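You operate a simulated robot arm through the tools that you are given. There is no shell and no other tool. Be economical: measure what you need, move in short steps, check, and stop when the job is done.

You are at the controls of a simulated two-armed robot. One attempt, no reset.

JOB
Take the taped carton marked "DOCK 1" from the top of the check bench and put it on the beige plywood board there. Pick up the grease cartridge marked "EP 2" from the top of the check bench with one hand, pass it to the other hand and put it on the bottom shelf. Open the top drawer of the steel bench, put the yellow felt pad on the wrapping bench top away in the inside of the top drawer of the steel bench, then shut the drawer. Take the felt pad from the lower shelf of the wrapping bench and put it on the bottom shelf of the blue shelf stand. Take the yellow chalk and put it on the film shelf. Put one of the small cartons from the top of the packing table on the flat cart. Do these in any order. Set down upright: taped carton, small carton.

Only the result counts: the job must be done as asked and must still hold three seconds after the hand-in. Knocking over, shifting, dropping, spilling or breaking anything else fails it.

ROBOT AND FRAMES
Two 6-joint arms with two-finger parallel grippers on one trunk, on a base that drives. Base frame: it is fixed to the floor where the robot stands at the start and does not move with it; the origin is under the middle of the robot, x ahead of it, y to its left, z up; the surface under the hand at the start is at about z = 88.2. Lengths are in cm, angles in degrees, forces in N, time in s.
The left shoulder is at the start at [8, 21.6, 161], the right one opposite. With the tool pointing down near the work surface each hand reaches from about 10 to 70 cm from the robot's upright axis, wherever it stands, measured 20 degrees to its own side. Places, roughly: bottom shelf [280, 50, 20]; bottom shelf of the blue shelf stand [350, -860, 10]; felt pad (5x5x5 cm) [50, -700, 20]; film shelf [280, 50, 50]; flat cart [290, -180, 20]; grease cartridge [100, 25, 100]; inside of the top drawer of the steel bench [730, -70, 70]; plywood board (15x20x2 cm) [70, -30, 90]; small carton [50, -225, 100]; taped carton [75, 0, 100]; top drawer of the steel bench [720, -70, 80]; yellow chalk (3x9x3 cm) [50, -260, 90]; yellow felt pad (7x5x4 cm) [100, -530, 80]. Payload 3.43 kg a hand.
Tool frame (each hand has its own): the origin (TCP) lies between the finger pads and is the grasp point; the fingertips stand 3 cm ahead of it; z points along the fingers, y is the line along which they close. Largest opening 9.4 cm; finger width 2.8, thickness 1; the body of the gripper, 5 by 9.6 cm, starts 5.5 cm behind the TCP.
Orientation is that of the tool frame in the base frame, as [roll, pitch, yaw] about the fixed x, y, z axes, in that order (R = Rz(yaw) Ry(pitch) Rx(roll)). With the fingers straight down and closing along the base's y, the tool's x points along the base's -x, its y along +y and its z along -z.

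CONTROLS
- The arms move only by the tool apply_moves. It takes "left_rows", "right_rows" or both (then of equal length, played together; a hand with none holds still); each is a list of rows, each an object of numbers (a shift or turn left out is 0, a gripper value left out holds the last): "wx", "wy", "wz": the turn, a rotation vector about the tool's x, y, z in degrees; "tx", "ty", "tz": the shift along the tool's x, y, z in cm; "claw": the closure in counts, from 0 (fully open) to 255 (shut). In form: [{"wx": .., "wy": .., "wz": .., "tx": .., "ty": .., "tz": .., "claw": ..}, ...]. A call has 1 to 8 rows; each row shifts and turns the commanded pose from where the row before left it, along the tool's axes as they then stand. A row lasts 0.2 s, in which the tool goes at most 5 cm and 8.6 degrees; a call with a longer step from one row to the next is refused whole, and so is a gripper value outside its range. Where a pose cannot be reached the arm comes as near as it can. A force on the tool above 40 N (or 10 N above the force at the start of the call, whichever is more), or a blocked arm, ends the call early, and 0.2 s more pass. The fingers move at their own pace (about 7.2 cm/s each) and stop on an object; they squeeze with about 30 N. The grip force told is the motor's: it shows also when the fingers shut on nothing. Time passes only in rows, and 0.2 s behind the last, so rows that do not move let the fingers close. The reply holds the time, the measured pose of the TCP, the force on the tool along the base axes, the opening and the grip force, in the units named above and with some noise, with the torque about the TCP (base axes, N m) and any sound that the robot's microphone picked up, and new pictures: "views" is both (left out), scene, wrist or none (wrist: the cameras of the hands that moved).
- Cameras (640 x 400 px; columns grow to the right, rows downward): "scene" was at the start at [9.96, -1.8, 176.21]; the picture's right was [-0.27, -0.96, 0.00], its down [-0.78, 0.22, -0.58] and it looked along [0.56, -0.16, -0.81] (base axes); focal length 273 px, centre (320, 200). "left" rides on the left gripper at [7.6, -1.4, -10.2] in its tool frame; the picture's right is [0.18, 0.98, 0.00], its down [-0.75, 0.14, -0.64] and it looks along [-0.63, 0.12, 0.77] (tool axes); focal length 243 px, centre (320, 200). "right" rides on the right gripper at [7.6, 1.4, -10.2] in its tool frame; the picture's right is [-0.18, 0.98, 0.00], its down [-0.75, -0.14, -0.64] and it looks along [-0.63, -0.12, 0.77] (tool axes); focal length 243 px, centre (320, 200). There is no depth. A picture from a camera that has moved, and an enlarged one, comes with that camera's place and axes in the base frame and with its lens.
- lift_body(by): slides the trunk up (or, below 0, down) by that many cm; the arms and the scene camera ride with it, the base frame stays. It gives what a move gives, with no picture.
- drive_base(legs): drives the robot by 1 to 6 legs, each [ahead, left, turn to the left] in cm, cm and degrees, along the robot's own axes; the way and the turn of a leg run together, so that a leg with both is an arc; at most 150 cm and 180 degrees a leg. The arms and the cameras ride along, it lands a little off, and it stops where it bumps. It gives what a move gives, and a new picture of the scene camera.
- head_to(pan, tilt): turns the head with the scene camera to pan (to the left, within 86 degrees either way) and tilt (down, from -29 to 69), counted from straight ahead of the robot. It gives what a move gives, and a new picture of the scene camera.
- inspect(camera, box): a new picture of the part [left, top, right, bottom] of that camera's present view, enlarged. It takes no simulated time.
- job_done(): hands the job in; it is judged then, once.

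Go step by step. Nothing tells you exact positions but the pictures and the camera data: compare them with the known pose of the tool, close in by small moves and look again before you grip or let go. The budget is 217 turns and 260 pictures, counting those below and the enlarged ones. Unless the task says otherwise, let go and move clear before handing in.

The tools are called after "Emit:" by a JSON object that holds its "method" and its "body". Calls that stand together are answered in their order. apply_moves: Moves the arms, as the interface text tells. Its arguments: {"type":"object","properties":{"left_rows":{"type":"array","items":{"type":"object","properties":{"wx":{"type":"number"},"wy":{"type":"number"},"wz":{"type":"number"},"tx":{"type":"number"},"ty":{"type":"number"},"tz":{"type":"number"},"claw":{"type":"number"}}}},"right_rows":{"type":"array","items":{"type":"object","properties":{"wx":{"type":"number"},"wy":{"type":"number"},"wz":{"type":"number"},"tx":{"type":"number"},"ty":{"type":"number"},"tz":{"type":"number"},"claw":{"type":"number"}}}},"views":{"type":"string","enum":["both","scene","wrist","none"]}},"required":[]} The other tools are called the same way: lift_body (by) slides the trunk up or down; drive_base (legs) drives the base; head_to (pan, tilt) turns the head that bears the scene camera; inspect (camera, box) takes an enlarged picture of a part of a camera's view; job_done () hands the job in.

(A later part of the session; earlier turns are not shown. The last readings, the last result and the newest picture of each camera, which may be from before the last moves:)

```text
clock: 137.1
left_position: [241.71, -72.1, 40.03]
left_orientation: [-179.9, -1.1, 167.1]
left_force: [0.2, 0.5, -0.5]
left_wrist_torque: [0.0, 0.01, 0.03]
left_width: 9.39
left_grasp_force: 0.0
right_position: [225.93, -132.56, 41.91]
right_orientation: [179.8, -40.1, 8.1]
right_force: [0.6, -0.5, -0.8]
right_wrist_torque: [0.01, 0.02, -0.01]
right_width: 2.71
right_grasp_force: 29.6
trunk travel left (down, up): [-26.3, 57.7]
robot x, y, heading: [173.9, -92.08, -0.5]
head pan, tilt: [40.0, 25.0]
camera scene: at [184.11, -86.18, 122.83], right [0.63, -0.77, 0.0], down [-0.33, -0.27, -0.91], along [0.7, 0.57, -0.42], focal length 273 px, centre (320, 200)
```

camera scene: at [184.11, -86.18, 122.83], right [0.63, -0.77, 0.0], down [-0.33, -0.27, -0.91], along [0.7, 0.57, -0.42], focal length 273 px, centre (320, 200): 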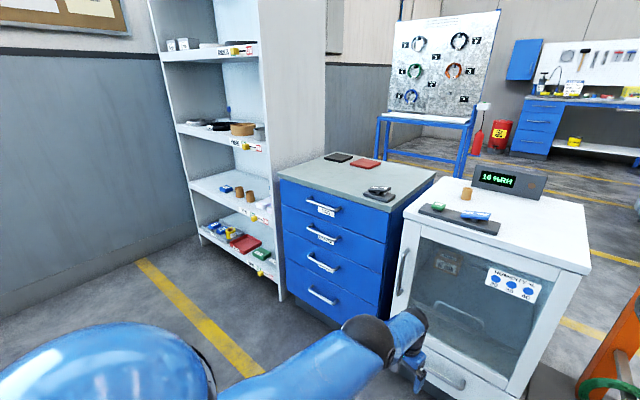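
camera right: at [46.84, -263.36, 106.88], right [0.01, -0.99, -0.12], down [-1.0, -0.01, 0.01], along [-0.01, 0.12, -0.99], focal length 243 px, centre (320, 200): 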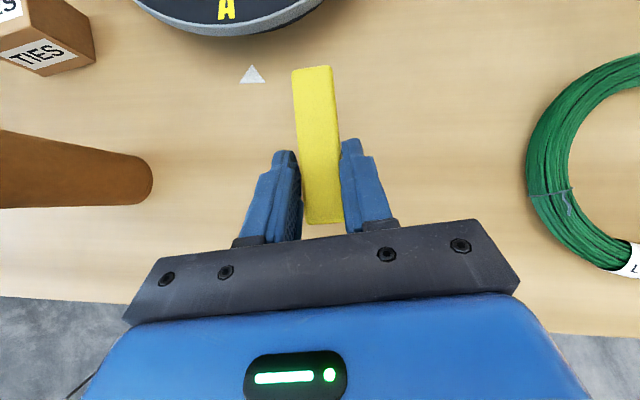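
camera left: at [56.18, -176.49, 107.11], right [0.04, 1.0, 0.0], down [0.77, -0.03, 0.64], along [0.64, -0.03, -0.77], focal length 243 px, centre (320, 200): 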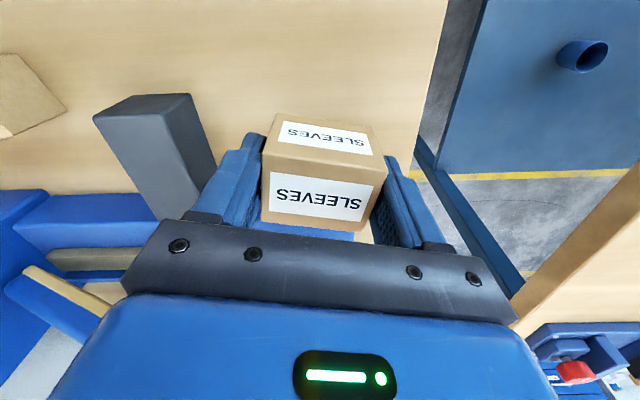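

The shelf front is at x ≈ 266, y 10–107. I'll retract the left hand, then strafe left to stand in front of the shelf.

Emit:
{"method": "apply_moves", "body": {"left_rows": [{"tx": 4.5}, {"tx": 4.5}, {"tx": 4.5}, {"tx": 4.5}, {"tx": 4.5}, {}], "views": "none"}}

Emit:
{"method": "drive_base", "body": {"legs": [[0, 75, 0], [0, 65, 0.5]]}}

Emit:
{"method": "head_to", "body": {"pan": 0, "tilt": 30}}

```text
clock: 138.5
left_position: [235.09, -66.81, 30.21]
left_orientation: [-179.8, -1.1, 167.1]
left_force: [0.0, 0.4, 0.1]
left_wrist_torque: [-0.03, 0.01, -0.05]
left_width: 9.42
left_grasp_force: 0.0
left hand out of reach, approached as far as the arm can: row 1, 2, 3, 4, 5
right_position: [226.1, -132.42, 41.83]
right_orientation: [179.7, -40.0, 7.9]
right_force: [0.3, -0.1, -0.8]
right_wrist_torque: [0.0, 0.0, 0.01]
right_width: 2.75
right_grasp_force: 30.2
trunk travel left (down, up): [-26.3, 57.7]
robot x, y, heading: [173.95, -92.04, -0.8]
head pan, tilt: [40.0, 25.0]
```

```text
clock: 145.7
left_position: [236.6, 72.07, 30.05]
left_orientation: [-179.8, -1.0, 167.6]
left_force: [0.6, -0.1, 0.4]
left_wrist_torque: [0.0, 0.01, 0.0]
left_width: 9.4
left_grasp_force: 0.0
right_position: [227.98, 6.33, 41.91]
right_orientation: [179.8, -40.1, 8.5]
right_force: [-0.1, -0.8, -0.6]
right_wrist_torque: [-0.01, 0.02, -0.01]
right_width: 2.74
right_grasp_force: 29.5
trunk travel left (down, up): [-26.3, 57.7]
robot x, y, heading: [175.77, 45.94, -0.3]
head pan, tilt: [40.0, 25.0]
camera scene: at [185.8, 52.3, 122.83], right [0.64, -0.77, 0.0], down [-0.33, -0.27, -0.91], along [0.7, 0.58, -0.42], focal length 273 px, centre (320, 200)
```

scene: 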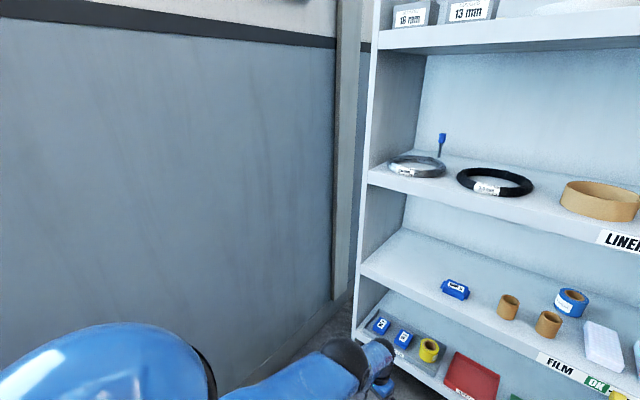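

```text
clock: 146.7
left_position: [236.71, 72.04, 30.22]
left_orientation: [-179.8, -1.1, 167.7]
left_force: [-0.2, 0.0, 0.5]
left_wrist_torque: [0.02, 0.0, -0.01]
left_width: 9.41
left_grasp_force: 0.1
right_position: [228.04, 6.23, 41.9]
right_orientation: [179.8, -40.1, 8.5]
right_force: [0.6, 0.4, -0.7]
right_wrist_torque: [-0.01, 0.04, -0.01]
right_width: 2.75
right_grasp_force: 30.7
trunk travel left (down, up): [-26.3, 57.7]
robot x, y, heading: [175.6, 46.21, -0.5]
head pan, tilt: [0.0, 30.0]
camera scene: at [187.76, 46.33, 122.04], right [0.0, -1.0, 0.0], down [-0.5, 0.0, -0.87], along [0.87, 0.0, -0.5], focal length 273 px, centre (320, 200)
```

scene: 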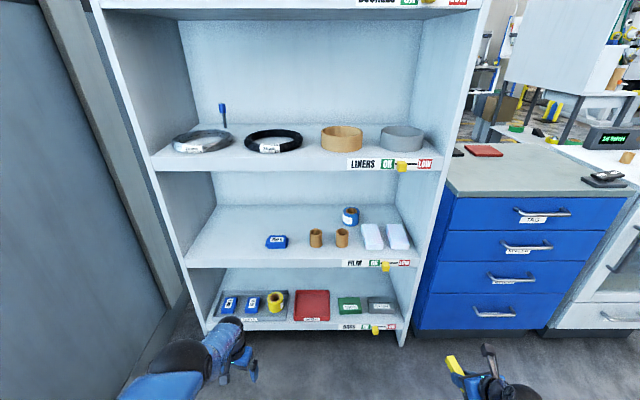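

I need the left arm tucked before shifting nearer the side wall (y ≈ 121). I'll fold the left hand back and inward.

Emit:
{"method": "apply_moves", "body": {"left_rows": [{"wz": -6, "tz": -2}, {"wz": -6, "tz": -2}, {"tx": 4, "ty": -2}, {"tx": 4, "ty": -2}, {"tx": 4, "ty": -2}, {"tx": 4, "ty": -2}, {"tx": 4}, {}], "views": "scene"}}

```text
clock: 148.5
left_position: [229.92, 64.41, 22.94]
left_orientation: [179.9, -1.2, 179.6]
left_force: [0.2, 0.3, -0.5]
left_wrist_torque: [0.02, -0.02, -0.01]
left_width: 9.42
left_grasp_force: 0.0
left hand out of reach, approached as far as the arm can: row 1, 2, 3, 4, 5, 6, 7
right_position: [228.0, 6.21, 41.85]
right_orientation: [179.8, -40.1, 8.5]
right_force: [0.1, -0.2, 0.1]
right_wrist_torque: [-0.04, -0.01, 0.03]
right_width: 2.72
right_grasp_force: 29.7
trunk travel left (down, up): [-26.3, 57.7]
robot x, y, heading: [175.79, 46.37, -0.3]
head pan, tilt: [0.0, 30.0]
camera scene: at [187.76, 46.31, 122.04], right [0.0, -1.0, 0.0], down [-0.5, 0.0, -0.87], along [0.87, 0.0, -0.5], focal length 273 px, centre (320, 200)
```

scene: 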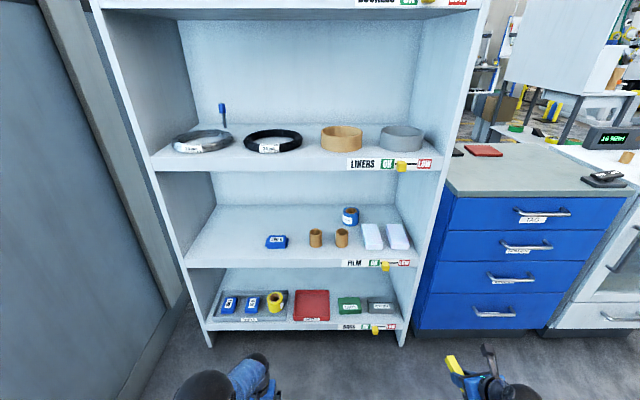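

I'll check where the left elbow sits now.

Emit:
{"method": "head_to", "body": {"pan": 30, "tilt": 65}}

```text
clock: 149.6
left_position: [230.08, 64.33, 23.1]
left_orientation: [179.9, -1.2, 179.6]
left_force: [0.2, 0.3, -0.2]
left_wrist_torque: [-0.02, 0.03, -0.04]
left_width: 9.4
left_grasp_force: 0.1
right_position: [228.08, 6.21, 41.88]
right_orientation: [179.9, -40.0, 8.6]
right_force: [-0.3, 0.3, 0.2]
right_wrist_torque: [0.02, -0.01, 0.02]
right_width: 2.73
right_grasp_force: 30.2
trunk travel left (down, up): [-26.3, 57.7]
robot x, y, heading: [176.12, 46.34, -0.1]
head pan, tilt: [30.0, 65.0]
camera scene: at [183.98, 49.37, 117.28], right [0.5, -0.87, 0.0], down [-0.79, -0.45, -0.42], along [0.37, 0.21, -0.91], focal length 273 px, centre (320, 200)
```

scene: 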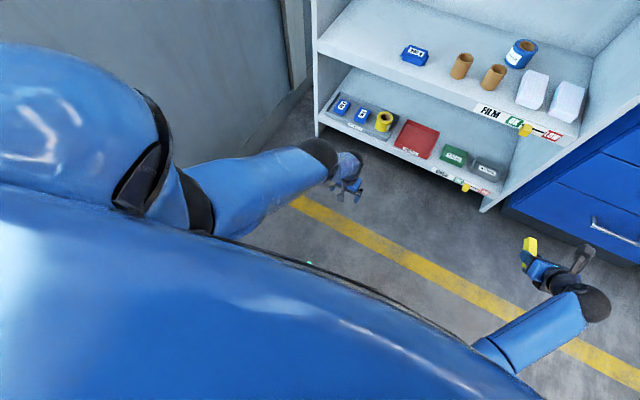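

The left arm is compact enough. I'll shift left 30 cm, raise the trunk 18 cm and bring the right hand to the middle.

Emit:
{"method": "drive_base", "body": {"legs": [[0, 30, 0]]}}

Emit:
{"method": "lift_body", "body": {"by": 20}}

Emit:
{"method": "apply_moves", "body": {"right_rows": [{"ty": -4.9}, {"ty": -4.9}, {"ty": -4.9}, {"ty": -4.9}, {"ty": -4.9}, {"ty": -4.9}, {"ty": -4.9}, {"ty": -4.9}], "views": "none"}}

Emit:
{"method": "head_to", "body": {"pan": 0, "tilt": 40}}

```text
clock: 151.6
left_position: [230.16, 94.41, 22.93]
left_orientation: [-180.0, -1.1, 179.4]
left_force: [0.2, 0.8, 0.0]
left_wrist_torque: [0.01, -0.01, 0.01]
left_width: 9.4
left_grasp_force: 0.1
right_position: [228.0, 36.31, 41.91]
right_orientation: [179.7, -40.1, 8.4]
right_force: [-0.1, 0.3, -1.0]
right_wrist_torque: [0.01, 0.03, 0.01]
right_width: 2.73
right_grasp_force: 30.0
trunk travel left (down, up): [-26.3, 57.7]
robot x, y, heading: [176.11, 76.83, -0.6]
head pan, tilt: [30.0, 65.0]
camera scene: at [184.16, 79.62, 117.27], right [0.49, -0.87, 0.0], down [-0.79, -0.45, -0.42], along [0.37, 0.21, -0.91], focal length 273 px, centre (320, 200)
```

scene: 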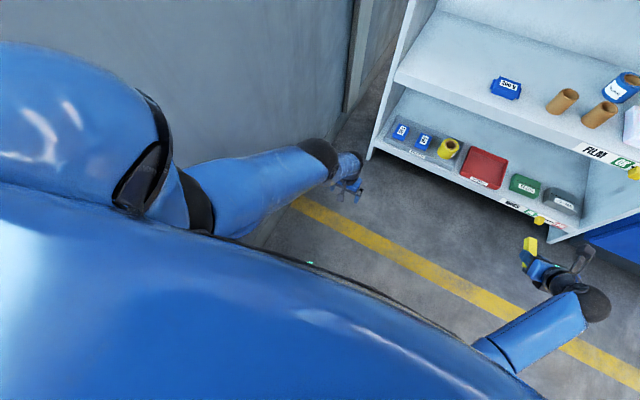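

```text
clock: 153.8
left_position: [230.27, 94.32, 42.87]
left_orientation: [179.9, -1.2, 179.4]
left_force: [-0.2, 0.9, -0.4]
left_wrist_torque: [-0.01, 0.03, -0.01]
left_width: 9.4
left_grasp_force: 0.0
right_position: [228.17, 36.28, 62.05]
right_orientation: [179.7, -40.1, 8.3]
right_force: [-1.9, 0.6, -0.4]
right_wrist_torque: [0.01, 0.01, 0.01]
right_width: 2.74
right_grasp_force: 29.7
trunk travel left (down, up): [-46.3, 37.7]
robot x, y, heading: [175.73, 76.76, -0.5]
head pan, tilt: [30.0, 65.0]
```

```text
clock: 155.6
left_position: [230.18, 94.42, 42.94]
left_orientation: [179.9, -1.1, 179.4]
left_force: [-0.3, -0.3, -0.4]
left_wrist_torque: [-0.03, 0.01, -0.02]
left_width: 9.4
left_grasp_force: 0.1
right_position: [224.42, 57.76, 61.62]
right_orientation: [179.9, -40.1, 8.5]
right_force: [-0.4, 0.3, -0.2]
right_wrist_torque: [0.03, 0.06, -0.02]
right_width: 2.71
right_grasp_force: 29.6
right hand out of reach, approached as far as the arm can: row 5, 6, 7, 8
trunk travel left (down, up): [-46.3, 37.7]
robot x, y, heading: [175.81, 76.24, -0.4]
head pan, tilt: [30.0, 65.0]
```

```text
clock: 156.5
left_position: [230.17, 94.21, 43.0]
left_orientation: [179.8, -1.2, 179.4]
left_force: [-0.5, -0.6, 0.4]
left_wrist_torque: [-0.01, 0.03, -0.01]
left_width: 9.4
left_grasp_force: 0.1
right_position: [224.49, 57.81, 61.48]
right_orientation: [179.9, -40.1, 8.4]
right_force: [0.7, -0.7, -0.7]
right_wrist_torque: [0.0, 0.01, -0.01]
right_width: 2.71
right_grasp_force: 30.1
trunk travel left (down, up): [-46.3, 37.7]
robot x, y, heading: [176.01, 76.35, -0.3]
head pan, tilt: [0.0, 40.0]
camera scene: at [187.39, 76.5, 140.49], right [-0.01, -1.0, 0.0], down [-0.64, 0.0, -0.77], along [0.77, 0.0, -0.64], focal length 273 px, centre (320, 200)
```

scene: 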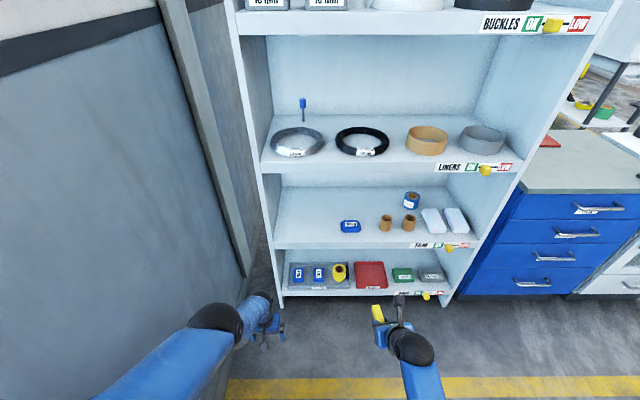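

I'll lower the trunk 15 cm while raising the right hand relative to it, which gives it more reach across, then move it forward and left.

Emit:
{"method": "apply_moves", "body": {"right_rows": [{"tx": 2.4, "tz": -2.9}, {"tx": 2.4, "tz": -2.9}, {"tx": 2.4, "tz": -2.9}, {"tx": 2.4, "tz": -2.9}, {"tx": 3.6, "tz": 3.1}, {"tx": 3.6, "tz": 3.1}, {}], "views": "none"}}

Emit:
{"method": "lift_body", "body": {"by": -15}}

Emit:
{"method": "apply_moves", "body": {"right_rows": [{"ty": -4.9}, {"ty": -4.9}, {"ty": -4.9}, {"ty": -4.5}, {}], "views": "scene"}}

```text
clock: 158.1
left_position: [230.06, 94.34, 43.02]
left_orientation: [179.9, -1.2, 179.3]
left_force: [0.2, 0.6, 0.6]
left_wrist_torque: [0.02, -0.01, 0.0]
left_width: 9.42
left_grasp_force: 0.0
right_position: [234.13, 56.66, 76.51]
right_orientation: [179.7, -40.1, 8.7]
right_force: [-0.3, -0.2, -0.5]
right_wrist_torque: [0.04, 0.03, 0.02]
right_width: 2.7
right_grasp_force: 30.3
right hand out of reach, approached as far as the arm can: row 2, 4, 5, 6
trunk travel left (down, up): [-46.3, 37.7]
robot x, y, heading: [175.79, 76.52, -0.4]
head pan, tilt: [0.0, 40.0]
```

```text
clock: 159.9
left_position: [230.29, 94.29, 27.98]
left_orientation: [179.9, -1.2, 179.4]
left_force: [0.4, 1.3, -0.1]
left_wrist_torque: [0.01, -0.02, 0.0]
left_width: 9.4
left_grasp_force: 0.0
right_position: [234.08, 56.63, 61.47]
right_orientation: [179.7, -40.1, 8.8]
right_force: [0.6, 0.4, -0.4]
right_wrist_torque: [0.03, 0.02, -0.04]
right_width: 2.67
right_grasp_force: 29.5
trunk travel left (down, up): [-31.3, 52.7]
robot x, y, heading: [176.03, 76.4, -0.2]
head pan, tilt: [0.0, 40.0]
```

```text
clock: 161.1
left_position: [230.21, 94.42, 28.05]
left_orientation: [179.8, -1.2, 179.5]
left_force: [-0.1, -0.6, 0.0]
left_wrist_torque: [0.03, -0.02, 0.03]
left_width: 9.38
left_grasp_force: 0.0
right_position: [232.94, 57.43, 59.88]
right_orientation: [179.6, -40.1, 9.7]
right_force: [-1.1, -0.2, -0.1]
right_wrist_torque: [0.03, 0.02, 0.02]
right_width: 2.68
right_grasp_force: 30.3
right hand out of reach, approached as far as the arm can: row 1, 2, 3, 4
trunk travel left (down, up): [-31.3, 52.7]
robot x, y, heading: [175.88, 76.46, -0.5]
head pan, tilt: [0.0, 40.0]
camera scene: at [187.39, 76.5, 125.5], right [-0.01, -1.0, 0.0], down [-0.64, 0.0, -0.77], along [0.77, -0.01, -0.64], focal length 273 px, centre (320, 200)
```

scene: 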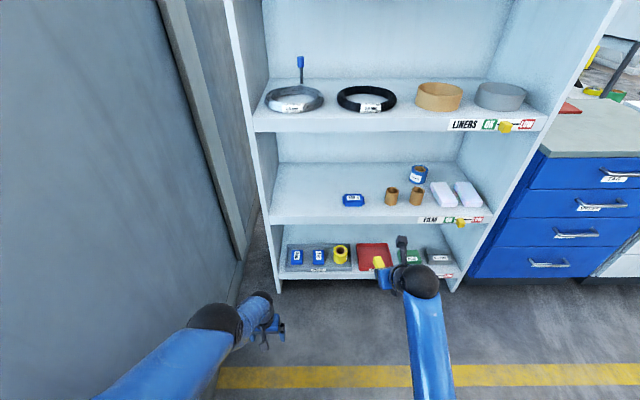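

The wrist is limited in yaw here. I'll let the hand turn +30° left along with the move.

Emit:
{"method": "apply_moves", "body": {"right_rows": [{"wx": 4.84, "wz": -5.73}, {"wx": 4.84, "wz": -5.73}, {"wx": 4.84, "wz": -5.73}, {"wx": 4.84, "wz": -5.73}, {}], "views": "none"}}

```text
clock: 162.3
left_position: [230.24, 94.4, 28.0]
left_orientation: [179.9, -1.2, 179.4]
left_force: [0.2, -0.7, -0.1]
left_wrist_torque: [0.0, -0.04, -0.03]
left_width: 9.4
left_grasp_force: 0.1
right_position: [232.99, 57.63, 59.86]
right_orientation: [179.8, -40.0, 38.8]
right_force: [-0.4, -0.3, -1.0]
right_wrist_torque: [0.01, 0.0, -0.01]
right_width: 2.69
right_grasp_force: 29.5
trunk travel left (down, up): [-31.3, 52.7]
robot x, y, heading: [175.87, 75.93, -0.4]
head pan, tilt: [0.0, 40.0]
```

Emit:
{"method": "apply_moves", "body": {"right_rows": [{"tx": 2.33, "tz": 1.97, "ty": -3.65}, {"tx": 2.33, "tz": 1.97, "ty": -3.65}, {"tx": 2.33, "tz": 1.97, "ty": -3.65}, {"tx": 2.33, "tz": 1.97, "ty": -3.65}, {}], "views": "scene"}}

```text
clock: 163.5
left_position: [230.14, 94.4, 27.94]
left_orientation: [179.9, -1.1, 179.4]
left_force: [0.1, 0.2, 0.4]
left_wrist_torque: [-0.01, -0.01, -0.01]
left_width: 9.41
left_grasp_force: 0.0
right_position: [233.65, 76.51, 59.49]
right_orientation: [179.8, -40.0, 38.7]
right_force: [-0.3, 0.9, -0.8]
right_wrist_torque: [0.0, 0.01, -0.04]
right_width: 2.27
right_grasp_force: 30.0
trunk travel left (down, up): [-31.3, 52.7]
robot x, y, heading: [176.02, 76.6, -0.7]
head pan, tilt: [0.0, 40.0]
camera scene: at [187.38, 76.46, 125.5], right [-0.01, -1.0, 0.0], down [-0.64, 0.0, -0.77], along [0.77, -0.01, -0.64], focal length 273 px, centre (320, 200)
```

scene: 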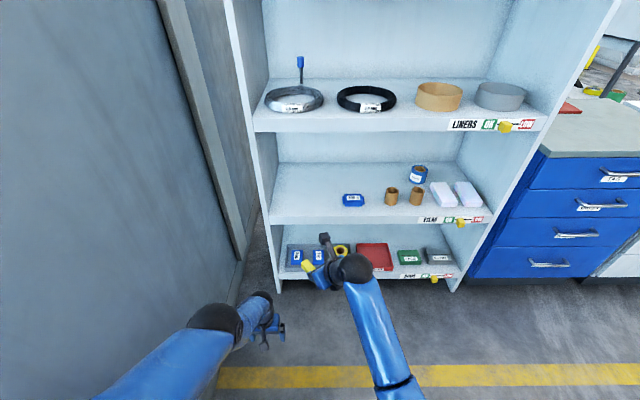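

The grip width dropped a little; checking the chalk in the hand.

Emit:
{"method": "inspect", "body": {"camera": "right", "box": [120, 0, 520, 280]}}

Emit:
{"method": "inspect", "body": {"camera": "scene", "box": [260, 210, 420, 310]}}

```text
1.43 times, centred on (320, 140) of right
camera zoom: at [233.97, 75.04, 72.26], right [0.5, -0.86, -0.12], down [-0.86, -0.51, 0.01], along [-0.06, 0.1, -0.99], focal length 347 px, centre (320, 286)
```

zoom: 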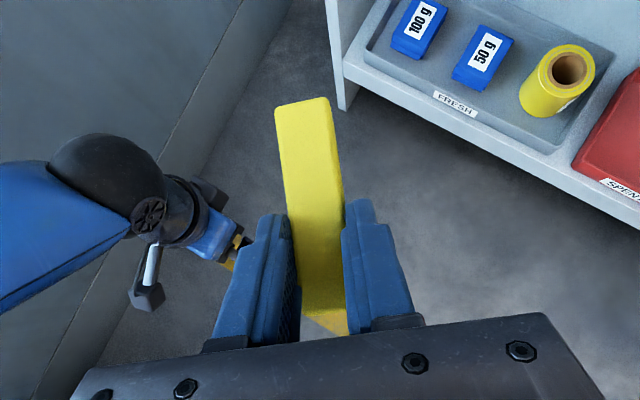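

```text
4.00 times, centred on (340, 260) of scene
camera zoom: at [187.38, 76.46, 125.5], right [-0.01, -1.0, 0.0], down [-0.64, 0.0, -0.77], along [0.77, -0.01, -0.64], focal length 1091 px, centre (240, -40)
```

zoom: 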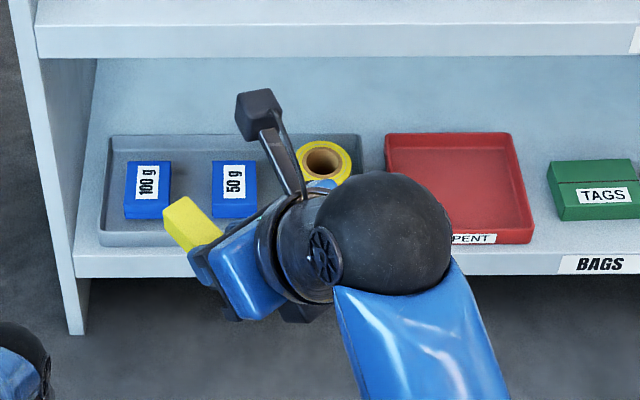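

The chalk still sits firmly enough. I'll raise the hand relative to the trunk, lower the trunk, and drive in toward the film shelf's empty left part.

Emit:
{"method": "apply_moves", "body": {"right_rows": [{"tx": 2.6, "tz": -3.05}, {"tx": 2.6, "tz": -3.05}, {}], "views": "none"}}

Emit:
{"method": "lift_body", "body": {"by": -7}}

Emit:
{"method": "drive_base", "body": {"legs": [[27, 1, 0.5]]}}

Emit:
{"method": "inspect", "body": {"camera": "right", "box": [0, 0, 640, 400]}}

```text
clock: 164.3
left_position: [230.3, 94.4, 27.99]
left_orientation: [179.8, -1.3, 179.3]
left_force: [-0.5, -0.2, 0.2]
left_wrist_torque: [0.0, 0.02, 0.01]
left_width: 9.4
left_grasp_force: 0.1
right_position: [233.57, 76.72, 67.66]
right_orientation: [179.8, -40.0, 38.7]
right_force: [-0.3, -0.7, -0.7]
right_wrist_torque: [-0.01, 0.01, 0.0]
right_width: 2.31
right_grasp_force: 30.5
trunk travel left (down, up): [-31.3, 52.7]
robot x, y, heading: [175.77, 76.9, -0.5]
head pan, tilt: [0.0, 40.0]
```

```text
clock: 165.4
left_position: [230.26, 94.26, 21.08]
left_orientation: [179.8, -1.1, 179.4]
left_force: [-0.2, -0.5, 0.0]
left_wrist_torque: [-0.02, -0.02, 0.02]
left_width: 9.39
left_grasp_force: 0.1
right_position: [233.64, 76.68, 60.63]
right_orientation: [179.8, -40.0, 38.8]
right_force: [-0.3, -0.4, -0.3]
right_wrist_torque: [0.03, 0.05, -0.03]
right_width: 2.3
right_grasp_force: 29.8
trunk travel left (down, up): [-24.3, 59.7]
robot x, y, heading: [175.9, 76.19, -0.4]
head pan, tilt: [0.0, 40.0]
```

```text
clock: 167.3
left_position: [256.62, 95.84, 20.97]
left_orientation: [179.9, -1.4, 179.9]
left_force: [-0.1, 0.3, 0.6]
left_wrist_torque: [0.01, 0.01, 0.01]
left_width: 9.39
left_grasp_force: 0.1
right_position: [260.33, 78.16, 60.6]
right_orientation: [179.8, -40.0, 39.3]
right_force: [-0.9, 0.3, -0.9]
right_wrist_torque: [-0.01, 0.04, 0.02]
right_width: 2.28
right_grasp_force: 30.3
trunk travel left (down, up): [-24.3, 59.7]
robot x, y, heading: [202.73, 77.31, 0.1]
head pan, tilt: [0.0, 40.0]
camera scene: at [214.12, 77.56, 118.49], right [0.0, -1.0, 0.0], down [-0.64, 0.0, -0.77], along [0.77, 0.0, -0.64], focal length 273 px, centre (320, 200)
```

scene: 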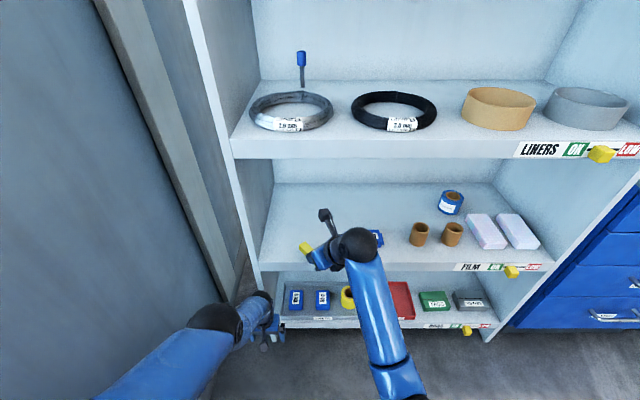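

```text
1.00 times, centred on (320, 200) of right (not enlarged: the box is as wide or as high as the picture)
camera zoom: at [260.68, 76.62, 73.33], right [0.51, -0.85, -0.12], down [-0.86, -0.52, 0.01], along [-0.07, 0.1, -0.99], focal length 243 px, centre (320, 200)
```

zoom: 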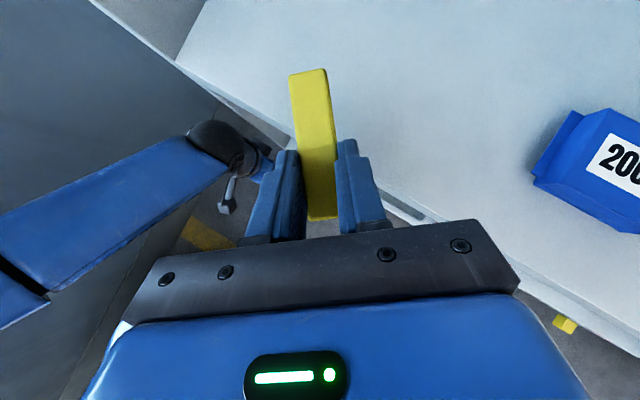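

The chalk is at the shelf opening. Now extend about 11 cm ahead over the film shelf.

Emit:
{"method": "apply_moves", "body": {"right_rows": [{"tx": 2.01, "tz": 1.7, "ty": 2.58}, {"tx": 2.01, "tz": 1.7, "ty": 2.58}, {"tx": 2.01, "tz": 1.7, "ty": 2.58}, {}], "views": "both"}}

```text
clock: 168.3
left_position: [256.68, 95.86, 21.05]
left_orientation: [180.0, -1.2, 179.9]
left_force: [-0.3, 0.9, 0.2]
left_wrist_torque: [0.0, -0.03, 0.0]
left_width: 9.41
left_grasp_force: 0.1
right_position: [271.37, 77.15, 60.75]
right_orientation: [179.8, -39.9, 39.3]
right_force: [0.6, -0.5, -1.0]
right_wrist_torque: [-0.02, 0.02, -0.03]
right_width: 2.29
right_grasp_force: 29.8
trunk travel left (down, up): [-24.3, 59.7]
robot x, y, heading: [202.87, 77.33, 0.1]
head pan, tilt: [0.0, 40.0]
camera scene: at [214.0, 77.55, 118.51], right [0.0, -1.0, 0.0], down [-0.64, 0.0, -0.77], along [0.77, 0.0, -0.64], focal length 273 px, centre (320, 200)
camera right: at [271.73, 75.65, 73.47], right [0.51, -0.85, -0.12], down [-0.86, -0.52, 0.01], along [-0.07, 0.1, -0.99], focal length 243 px, centre (320, 200)
```

scene: 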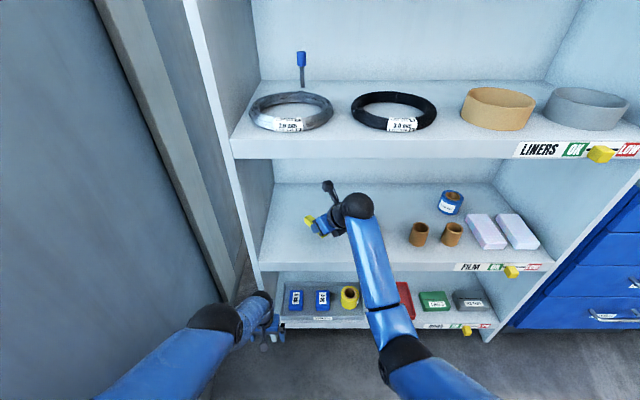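
right: 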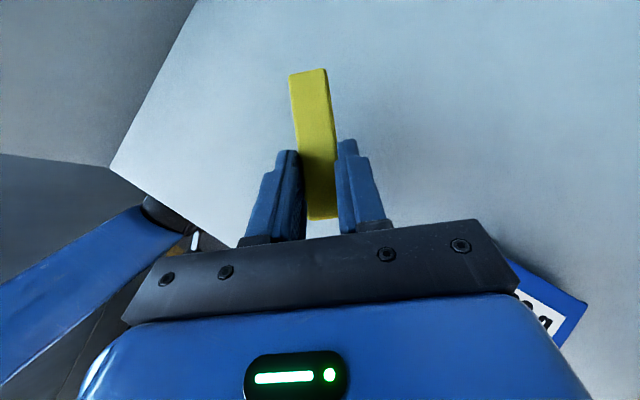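

Over the empty left part of the film shelf. Lowering 4 cm and checking clearance.

Emit:
{"method": "apply_moves", "body": {"right_rows": [{"tx": -1.3, "tz": 1.53}, {"tx": -1.3, "tz": 1.53}, {}], "views": "none"}}

Emit:
{"method": "inspect", "body": {"camera": "scene", "box": [240, 170, 440, 295]}}

```text
clock: 169.2
left_position: [256.7, 95.69, 20.98]
left_orientation: [179.9, -1.1, 179.8]
left_force: [-0.4, 0.3, -0.5]
left_wrist_torque: [-0.01, 0.01, -0.01]
left_width: 9.42
left_grasp_force: 0.0
right_position: [271.65, 77.25, 57.63]
right_orientation: [179.1, -41.4, 39.6]
right_force: [-2.1, 0.1, 14.6]
right_wrist_torque: [-0.09, 0.36, -0.01]
right_width: 2.29
right_grasp_force: 30.1
trunk travel left (down, up): [-24.3, 59.7]
robot x, y, heading: [202.23, 77.54, -0.1]
head pan, tilt: [0.0, 40.0]
stopped in row 3 (right hand): the force on the tool passed its limit at 41 N (the readings are from after the stop); the commanded pose is now the measured one
```

```text
3.20 times, centred on (340, 232) of scene
camera zoom: at [213.93, 77.55, 118.48], right [0.0, -1.0, 0.0], down [-0.64, 0.0, -0.77], along [0.77, 0.0, -0.64], focal length 873 px, centre (256, 96)
```

zoom: 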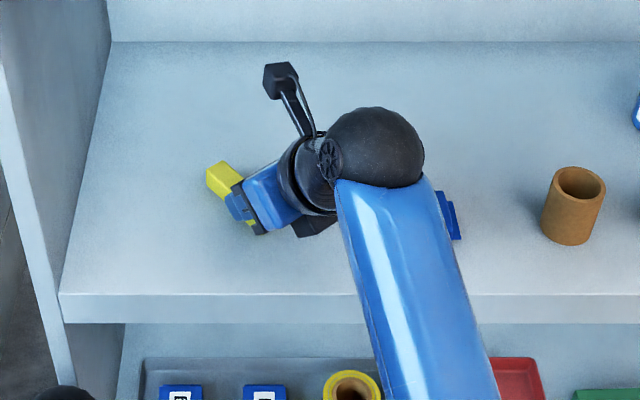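

Contact. Checking with the wrist camera whether the chalk touches the shelf.

Emit:
{"method": "inspect", "body": {"camera": "right", "box": [160, 20, 480, 240]}}

```text
1.82 times, centred on (320, 130) of right
camera zoom: at [271.76, 75.62, 70.41], right [0.51, -0.85, -0.11], down [-0.86, -0.51, -0.02], along [-0.04, 0.1, -0.99], focal length 441 px, centre (320, 327)
```

zoom: 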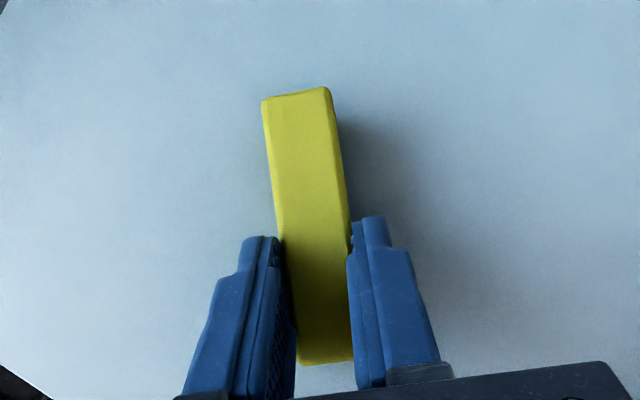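

The chalk lies on the shelf. I'll open partly and withdraw along the tool axis.

Emit:
{"method": "apply_moves", "body": {"right_rows": [{"claw": 110}, {}, {}, {"tz": -2}, {"tz": -3}, {"tz": -3}, {"tz": -3}, {}], "views": "both"}}

```text
clock: 171.1
left_position: [256.71, 95.69, 20.99]
left_orientation: [179.9, -1.1, 179.8]
left_force: [-0.6, 0.6, 0.3]
left_wrist_torque: [0.02, -0.01, 0.0]
left_width: 9.41
left_grasp_force: 0.1
right_position: [266.0, 72.86, 65.65]
right_orientation: [179.4, -41.0, 39.4]
right_force: [-0.2, -0.4, 0.9]
right_wrist_torque: [-0.04, 0.0, 0.0]
right_width: 5.33
right_grasp_force: 0.1
trunk travel left (down, up): [-24.3, 59.7]
robot x, y, heading: [202.67, 77.6, 0.1]
head pan, tilt: [0.0, 40.0]
camera scene: at [214.07, 77.55, 118.5], right [0.0, -1.0, 0.0], down [-0.64, 0.0, -0.77], along [0.77, 0.0, -0.64], focal length 273 px, centre (320, 200)
camera right: at [266.25, 71.26, 78.43], right [0.51, -0.85, -0.11], down [-0.86, -0.51, -0.01], along [-0.05, 0.1, -0.99], focal length 243 px, centre (320, 200)
```

scene: 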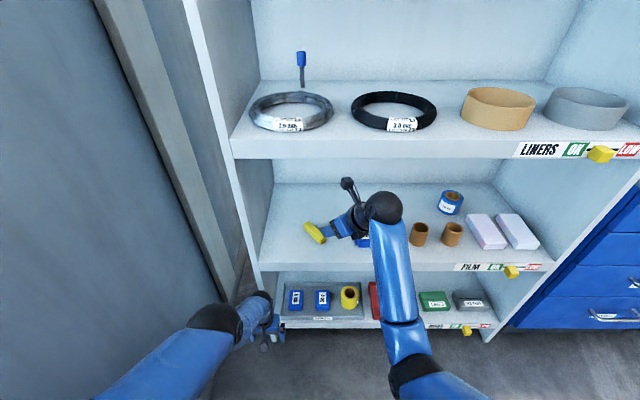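
right: 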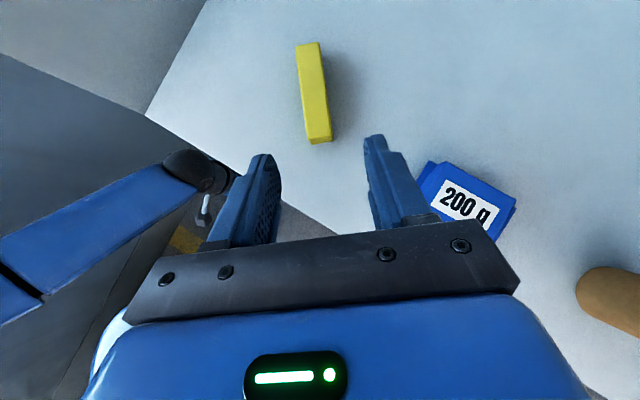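

The chalk is on the film shelf. Next is the cartridge: I'll back off, retract the right hand, and turn to face the check bench from its far side to read the labels.

Emit:
{"method": "drive_base", "body": {"legs": [[-17, 0, 0]]}}

Emit:
{"method": "apply_moves", "body": {"right_rows": [{"tx": -2.5, "tz": -2, "ty": 2.5}, {"tx": -2.5, "tz": -2, "ty": 2.5}, {"tx": -2.5, "tz": -2, "ty": 2.5}, {"tx": -2.5, "tz": -2, "ty": 2.5}, {"claw": 0}, {}], "views": "none"}}

Emit:
{"method": "drive_base", "body": {"legs": [[0, -58, 0], [0, 0, 90], [0, 0, 90]]}}

```text
clock: 172.5
left_position: [239.49, 95.6, 21.0]
left_orientation: [180.0, -1.1, 179.7]
left_force: [-0.4, 0.9, -0.8]
left_wrist_torque: [-0.02, 0.0, 0.02]
left_width: 9.39
left_grasp_force: 0.1
right_position: [248.7, 72.69, 65.59]
right_orientation: [179.3, -41.0, 39.2]
right_force: [-0.4, 1.0, 0.7]
right_wrist_torque: [0.01, 0.01, 0.01]
right_width: 5.32
right_grasp_force: 0.1
trunk travel left (down, up): [-24.3, 59.7]
robot x, y, heading: [185.65, 77.12, -0.2]
head pan, tilt: [0.0, 40.0]
camera scene: at [196.64, 77.5, 118.51], right [0.0, -1.0, 0.0], down [-0.64, 0.0, -0.77], along [0.77, 0.0, -0.64], focal length 273 px, centre (320, 200)
```

scene: 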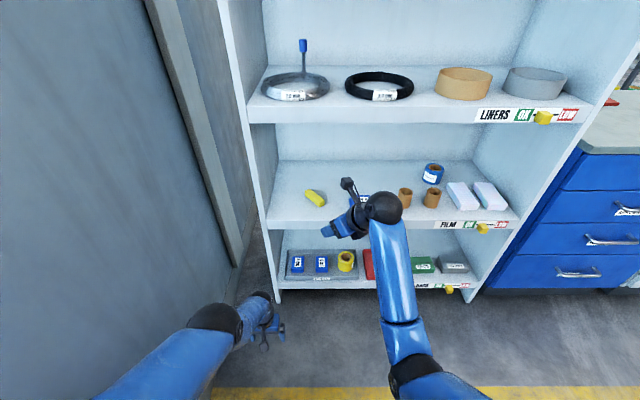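

```text
clock: 173.9
left_position: [239.46, 95.58, 20.94]
left_orientation: [179.9, -1.2, 179.6]
left_force: [0.6, 1.3, -0.3]
left_wrist_torque: [0.01, -0.01, 0.03]
left_width: 9.41
left_grasp_force: 0.0
right_position: [245.18, 56.83, 65.15]
right_orientation: [179.3, -41.0, 39.3]
right_force: [-1.0, 0.1, 0.5]
right_wrist_torque: [0.01, 0.02, 0.01]
right_width: 9.41
right_grasp_force: 0.0
trunk travel left (down, up): [-24.3, 59.7]
robot x, y, heading: [185.51, 77.38, -0.2]
head pan, tilt: [0.0, 40.0]
```

```text
clock: 184.9
left_position: [131.12, 0.51, 21.14]
left_orientation: [179.9, -1.2, 0.1]
left_force: [0.4, -0.4, 0.3]
left_wrist_torque: [-0.03, -0.02, 0.02]
left_width: 9.43
left_grasp_force: 0.1
right_position: [125.24, 39.13, 65.15]
right_orientation: [179.3, -41.1, -140.3]
right_force: [0.2, -0.5, 0.0]
right_wrist_torque: [0.01, 0.01, 0.0]
right_width: 9.43
right_grasp_force: 0.1
trunk travel left (down, up): [-24.3, 59.7]
robot x, y, heading: [185.22, 19.04, -179.7]
head pan, tilt: [0.0, 40.0]
camera scene: at [173.62, 19.13, 118.5], right [0.0, 1.0, 0.0], down [0.64, 0.0, -0.77], along [-0.77, 0.0, -0.64], focal length 273 px, centre (320, 200)
```

scene: 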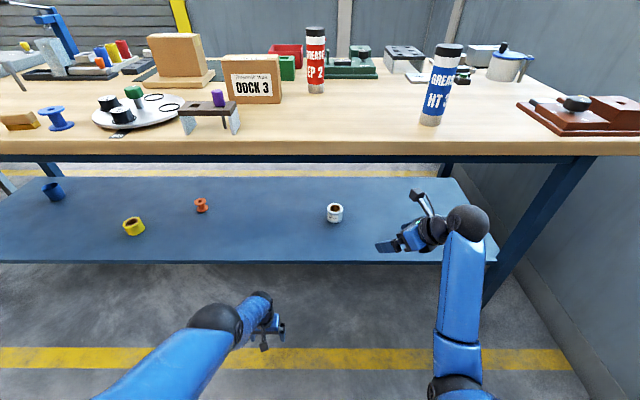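

The labels are now readable: the red one at about (82, 17.5) is EP 2 (the other is HT). I'll back off slightly, raise the trunk, and raise the left hand, which will pick it up with a forward tilt.

Emit:
{"method": "drive_base", "body": {"legs": [[-8, 0, -0.3]]}}

Emit:
{"method": "lift_body", "body": {"by": 40}}

Emit:
{"method": "apply_moves", "body": {"left_rows": [{"tz": -4.5}, {"tz": -4.5}, {"tz": -4.5}, {"tz": -4.5}, {"tz": -4.5}, {"tz": -4.5}, {}], "views": "scene"}}

```text
clock: 186.0
left_position: [139.07, 0.94, 21.02]
left_orientation: [179.9, -1.2, -0.3]
left_force: [0.7, -0.6, -0.1]
left_wrist_torque: [0.0, 0.01, 0.02]
left_width: 9.38
left_grasp_force: 0.0
right_position: [133.36, 39.65, 65.1]
right_orientation: [179.2, -41.0, -140.6]
right_force: [0.1, 0.2, -0.1]
right_wrist_torque: [0.02, 0.06, 0.0]
right_width: 9.43
right_grasp_force: 0.1
trunk travel left (down, up): [-24.3, 59.7]
robot x, y, heading: [193.2, 18.97, 179.9]
head pan, tilt: [0.0, 40.0]
camera scene: at [181.69, 19.23, 118.52], right [0.0, 1.0, 0.0], down [0.64, 0.0, -0.77], along [-0.77, 0.0, -0.64], focal length 273 px, centre (320, 200)
```

scene: 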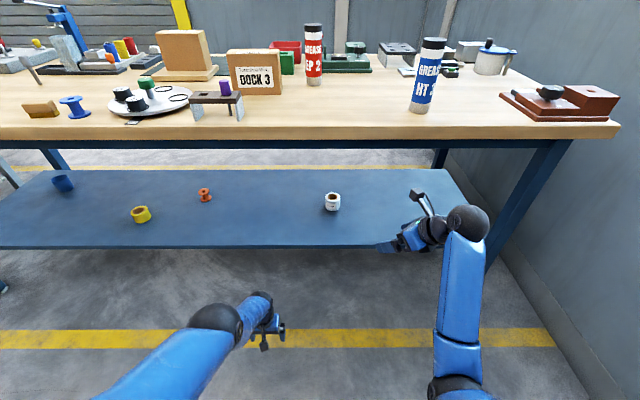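

```text
clock: 189.8
left_position: [138.96, 0.93, 60.93]
left_orientation: [179.9, -1.1, -0.3]
left_force: [0.8, 0.6, 0.4]
left_wrist_torque: [-0.04, -0.01, 0.02]
left_width: 9.37
left_grasp_force: 0.0
right_position: [133.29, 39.54, 105.13]
right_orientation: [179.4, -41.0, -140.7]
right_force: [0.4, -0.7, 0.8]
right_wrist_torque: [-0.01, 0.03, 0.02]
right_width: 9.4
right_grasp_force: 0.1
trunk travel left (down, up): [-64.3, 19.7]
robot x, y, heading: [193.29, 19.48, 179.8]
head pan, tilt: [0.0, 40.0]
```

```text
clock: 191.4
left_position: [125.8, 1.65, 78.54]
left_orientation: [179.9, -1.3, -0.3]
left_force: [-0.6, 0.2, 0.2]
left_wrist_torque: [0.01, -0.03, 0.03]
left_width: 9.4
left_grasp_force: 0.0
left hand out of reach, approached as far as the arm can: row 1, 2, 3, 4, 5, 6
right_position: [133.34, 39.55, 105.15]
right_orientation: [179.3, -41.0, -140.8]
right_force: [-0.4, 0.1, 0.2]
right_wrist_torque: [-0.05, -0.02, 0.03]
right_width: 9.42
right_grasp_force: 0.0
trunk travel left (down, up): [-64.3, 19.7]
robot x, y, heading: [193.65, 19.07, 179.8]
head pan, tilt: [0.0, 40.0]
camera scene: at [181.55, 19.22, 158.5], right [0.0, 1.0, 0.0], down [0.64, 0.0, -0.77], along [-0.77, 0.0, -0.64], focal length 273 px, centre (320, 200)
```

scene: 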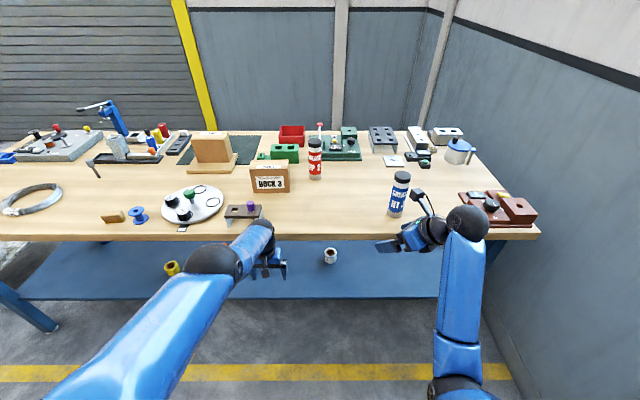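

The left arm seems stuck near full stretch. I'll back off a bit and tilt its fingers forward, which should let the elbow bend.

Emit:
{"method": "drive_base", "body": {"legs": [[-14, 0, 0]]}}

Emit:
{"method": "apply_moves", "body": {"left_rows": [{"wy": -8, "tz": -2}, {"wy": -8, "tz": -2}, {"wy": -8, "tz": -2}, {"wy": -8, "tz": -2}, {"wy": -8, "tz": -2}, {}], "views": "none"}}

```text
clock: 192.7
left_position: [139.52, 1.74, 78.35]
left_orientation: [179.9, -1.4, -0.4]
left_force: [-0.5, 0.5, 0.2]
left_wrist_torque: [0.01, 0.01, 0.01]
left_width: 9.42
left_grasp_force: 0.2
right_position: [147.1, 39.65, 104.96]
right_orientation: [179.3, -40.8, -140.9]
right_force: [-0.9, -0.2, 0.3]
right_wrist_torque: [0.02, 0.0, 0.0]
right_width: 9.4
right_grasp_force: 0.0
trunk travel left (down, up): [-64.3, 19.7]
robot x, y, heading: [207.47, 19.08, 179.8]
head pan, tilt: [0.0, 40.0]
camera scene: at [195.24, 19.2, 158.46], right [0.0, 1.0, 0.0], down [0.65, 0.0, -0.76], along [-0.76, 0.0, -0.65], focal length 273 px, centre (320, 200)
```

scene: 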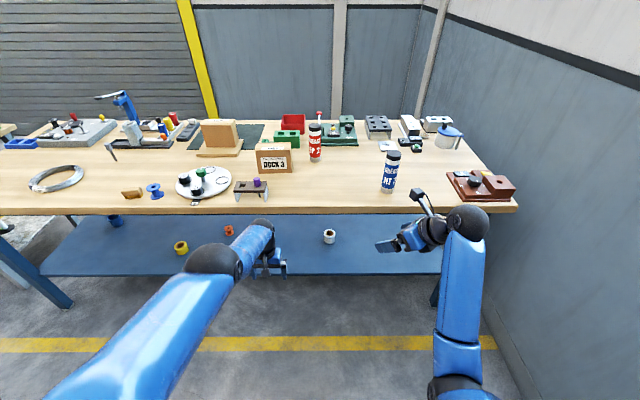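

```text
clock: 194.1
left_position: [128.04, 2.79, 80.31]
left_orientation: [179.9, 38.7, -0.5]
left_force: [0.1, -0.6, -0.1]
left_wrist_torque: [0.03, -0.01, 0.04]
left_width: 9.39
left_grasp_force: 0.2
left hand out of reach, approached as far as the arm can: row 1, 2, 3, 4, 5
right_position: [147.37, 39.64, 105.14]
right_orientation: [179.3, -41.0, -140.9]
right_force: [-0.1, 0.4, -0.3]
right_wrist_torque: [-0.03, 0.0, 0.03]
right_width: 9.41
right_grasp_force: 0.1
trunk travel left (down, up): [-64.3, 19.7]
robot x, y, heading: [206.95, 19.54, 179.7]
head pan, tilt: [0.0, 40.0]
```

Still straight. I'll raise the trunk so the hand is above bench level, then stretch it outward past the limit and pull back to free the elbow.

Emit:
{"method": "lift_body", "body": {"by": 19}}

Emit:
{"method": "apply_moves", "body": {"left_rows": [{"tz": 4}, {"tz": 4}, {}, {"tz": -4}, {"tz": -4}, {"tz": -4}, {"tz": -4}, {}], "views": "scene"}}

```text
clock: 196.2
left_position: [127.92, 2.69, 99.26]
left_orientation: [179.9, 38.6, -0.5]
left_force: [0.7, 1.0, 0.0]
left_wrist_torque: [0.02, 0.01, 0.01]
left_width: 9.39
left_grasp_force: 0.0
right_position: [147.27, 39.65, 124.16]
right_orientation: [179.3, -41.1, -140.9]
right_force: [-0.6, 0.2, -0.4]
right_wrist_torque: [0.01, 0.02, -0.03]
right_width: 9.41
right_grasp_force: 0.1
trunk travel left (down, up): [-83.3, 0.7]
robot x, y, heading: [207.36, 19.13, 179.8]
head pan, tilt: [0.0, 40.0]
```

```text
clock: 198.0
left_position: [126.78, 3.85, 101.58]
left_orientation: [179.9, 38.7, -0.5]
left_force: [0.1, -0.8, -0.5]
left_wrist_torque: [0.02, 0.0, 0.01]
left_width: 9.43
left_grasp_force: 0.0
left hand out of reach, approached as far as the arm can: row 1, 2, 4, 5, 6, 7
right_position: [147.38, 39.61, 124.05]
right_orientation: [179.2, -41.0, -140.9]
right_force: [0.0, 0.5, 0.4]
right_wrist_torque: [0.03, -0.01, -0.01]
right_width: 9.42
right_grasp_force: 0.1
trunk travel left (down, up): [-83.3, 0.7]
robot x, y, heading: [207.14, 19.25, 179.8]
head pan, tilt: [0.0, 40.0]
camera scene: at [195.55, 19.21, 177.5], right [0.0, 1.0, 0.0], down [0.64, 0.0, -0.77], along [-0.77, 0.0, -0.64], focal length 273 px, centre (320, 200)
```

scene: 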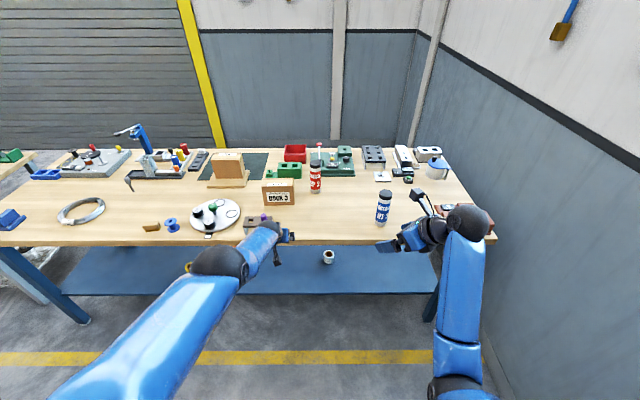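

I'll try moving the hand back-and-down along its arc before pulling inward.

Emit:
{"method": "apply_moves", "body": {"left_rows": [{"tz": 2}, {"tx": 4}, {"tx": 4}, {"tx": 4}, {"tx": 4, "tz": -1.5}, {"tx": 2, "tz": -4}, {"tz": -4}, {"tz": -4}], "views": "none"}}

```text
clock: 199.8
left_position: [136.2, 5.21, 88.59]
left_orientation: [179.9, 38.7, -0.5]
left_force: [0.0, -0.8, -0.8]
left_wrist_torque: [0.02, 0.01, 0.01]
left_width: 9.41
left_grasp_force: 0.0
left hand out of reach, approached as far as the arm can: row 1, 2, 3, 4, 5, 6, 7, 8
right_position: [147.27, 39.68, 124.22]
right_orientation: [179.3, -41.0, -141.0]
right_force: [0.0, 0.0, 0.4]
right_wrist_torque: [-0.01, 0.01, 0.0]
right_width: 9.41
right_grasp_force: 0.0
trunk travel left (down, up): [-83.3, 0.7]
robot x, y, heading: [207.15, 18.82, 179.7]
head pan, tilt: [0.0, 40.0]
```

Emit:
{"method": "apply_moves", "body": {"left_rows": [{"tz": 3, "tx": -3}, {"tx": -4, "tz": 1}, {"tx": -4, "tz": 1}, {"tx": -4}, {"tx": -3, "tz": -3}, {"tx": -2, "tz": -4}, {"tz": -4}, {"tz": -4}], "views": "scene"}}

```text
clock: 201.6
left_position: [123.85, 7.98, 108.92]
left_orientation: [179.8, 38.8, -0.5]
left_force: [-0.4, -0.2, 0.3]
left_wrist_torque: [-0.02, -0.01, -0.02]
left_width: 9.4
left_grasp_force: 0.0
left hand out of reach, approached as far as the arm can: row 1, 2, 3, 4, 5, 6, 7, 8
right_position: [147.42, 39.65, 124.0]
right_orientation: [179.3, -41.0, -140.8]
right_force: [1.0, 0.2, -0.8]
right_wrist_torque: [-0.01, -0.01, -0.01]
right_width: 9.41
right_grasp_force: 0.0
trunk travel left (down, up): [-83.3, 0.7]
robot x, y, heading: [207.32, 18.83, 180.1]
head pan, tilt: [0.0, 40.0]
camera scene: at [195.56, 19.26, 177.5], right [0.0, 1.0, 0.0], down [0.64, 0.0, -0.77], along [-0.77, 0.0, -0.64], focal length 273 px, centre (320, 200)
```

scene: 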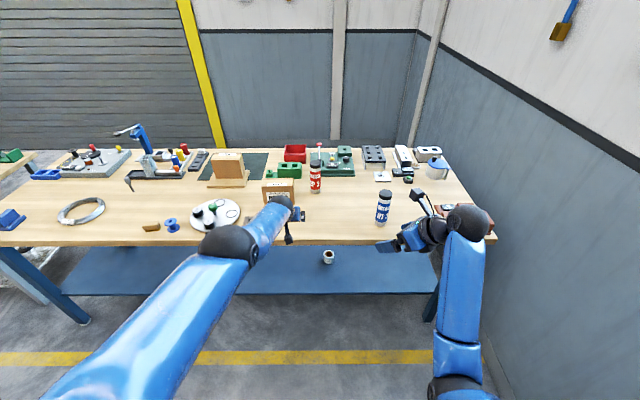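

Emit:
{"method": "apply_moves", "body": {"left_rows": [{"tz": -5}, {"tz": -5}, {"tz": -5}, {"tz": -5}, {"tz": -5}, {"tz": -5}, {"tz": -5}, {"tz": -5}], "views": "none"}}

```text
clock: 203.4
left_position: [120.07, 13.38, 134.95]
left_orientation: [179.7, 38.5, -0.6]
left_force: [-0.1, -0.2, 0.4]
left_wrist_torque: [0.02, 0.01, -0.01]
left_width: 9.37
left_grasp_force: 0.0
left hand out of reach, approached as far as the arm can: row 1, 2, 3, 4, 5, 6, 7, 8
right_position: [147.36, 39.57, 124.16]
right_orientation: [179.3, -40.9, -141.0]
right_force: [0.2, -0.8, -1.3]
right_wrist_torque: [0.01, 0.0, 0.01]
right_width: 9.4
right_grasp_force: 0.1
trunk travel left (down, up): [-83.3, 0.7]
robot x, y, heading: [206.93, 18.9, 179.9]
head pan, tilt: [0.0, 40.0]
```

It starts to come in (the arm is higher now). Continue pulling straight back.

Emit:
{"method": "apply_moves", "body": {"left_rows": [{"tx": 3.5, "tz": -2.8}, {"tx": 3.5, "tz": -2.8}, {"tx": 3.5, "tz": -2.8}, {"tx": 3.5, "tz": -2.8}, {"tx": 3.5, "tz": -2.8}, {"tx": 3.5, "tz": -2.8}, {}], "views": "scene"}}

```text
clock: 205.0
left_position: [120.61, 16.0, 134.92]
left_orientation: [179.9, 38.6, -0.5]
left_force: [-1.0, -0.1, 0.3]
left_wrist_torque: [0.03, 0.03, 0.04]
left_width: 9.38
left_grasp_force: 0.0
left hand out of reach, approached as far as the arm can: row 1, 2, 3, 4, 5, 6
right_position: [147.32, 39.63, 124.09]
right_orientation: [179.4, -40.9, -140.8]
right_force: [0.2, 0.0, 0.2]
right_wrist_torque: [-0.02, 0.02, -0.03]
right_width: 9.38
right_grasp_force: 0.1
trunk travel left (down, up): [-83.3, 0.7]
robot x, y, heading: [207.3, 18.92, 179.7]
head pan, tilt: [0.0, 40.0]
camera scene: at [195.55, 19.21, 177.5], right [0.0, 1.0, 0.0], down [0.64, 0.0, -0.77], along [-0.77, 0.0, -0.64], focal length 273 px, centre (320, 200)
```

scene: 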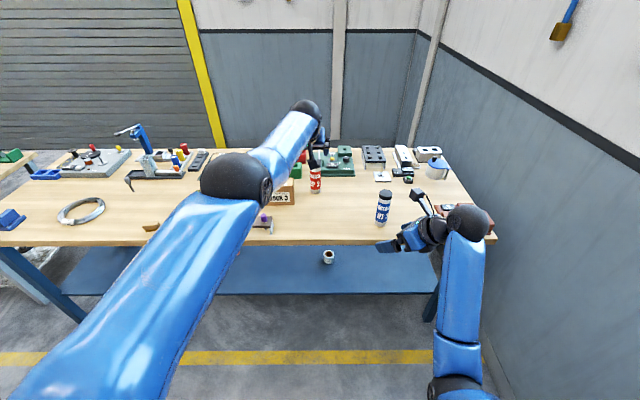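

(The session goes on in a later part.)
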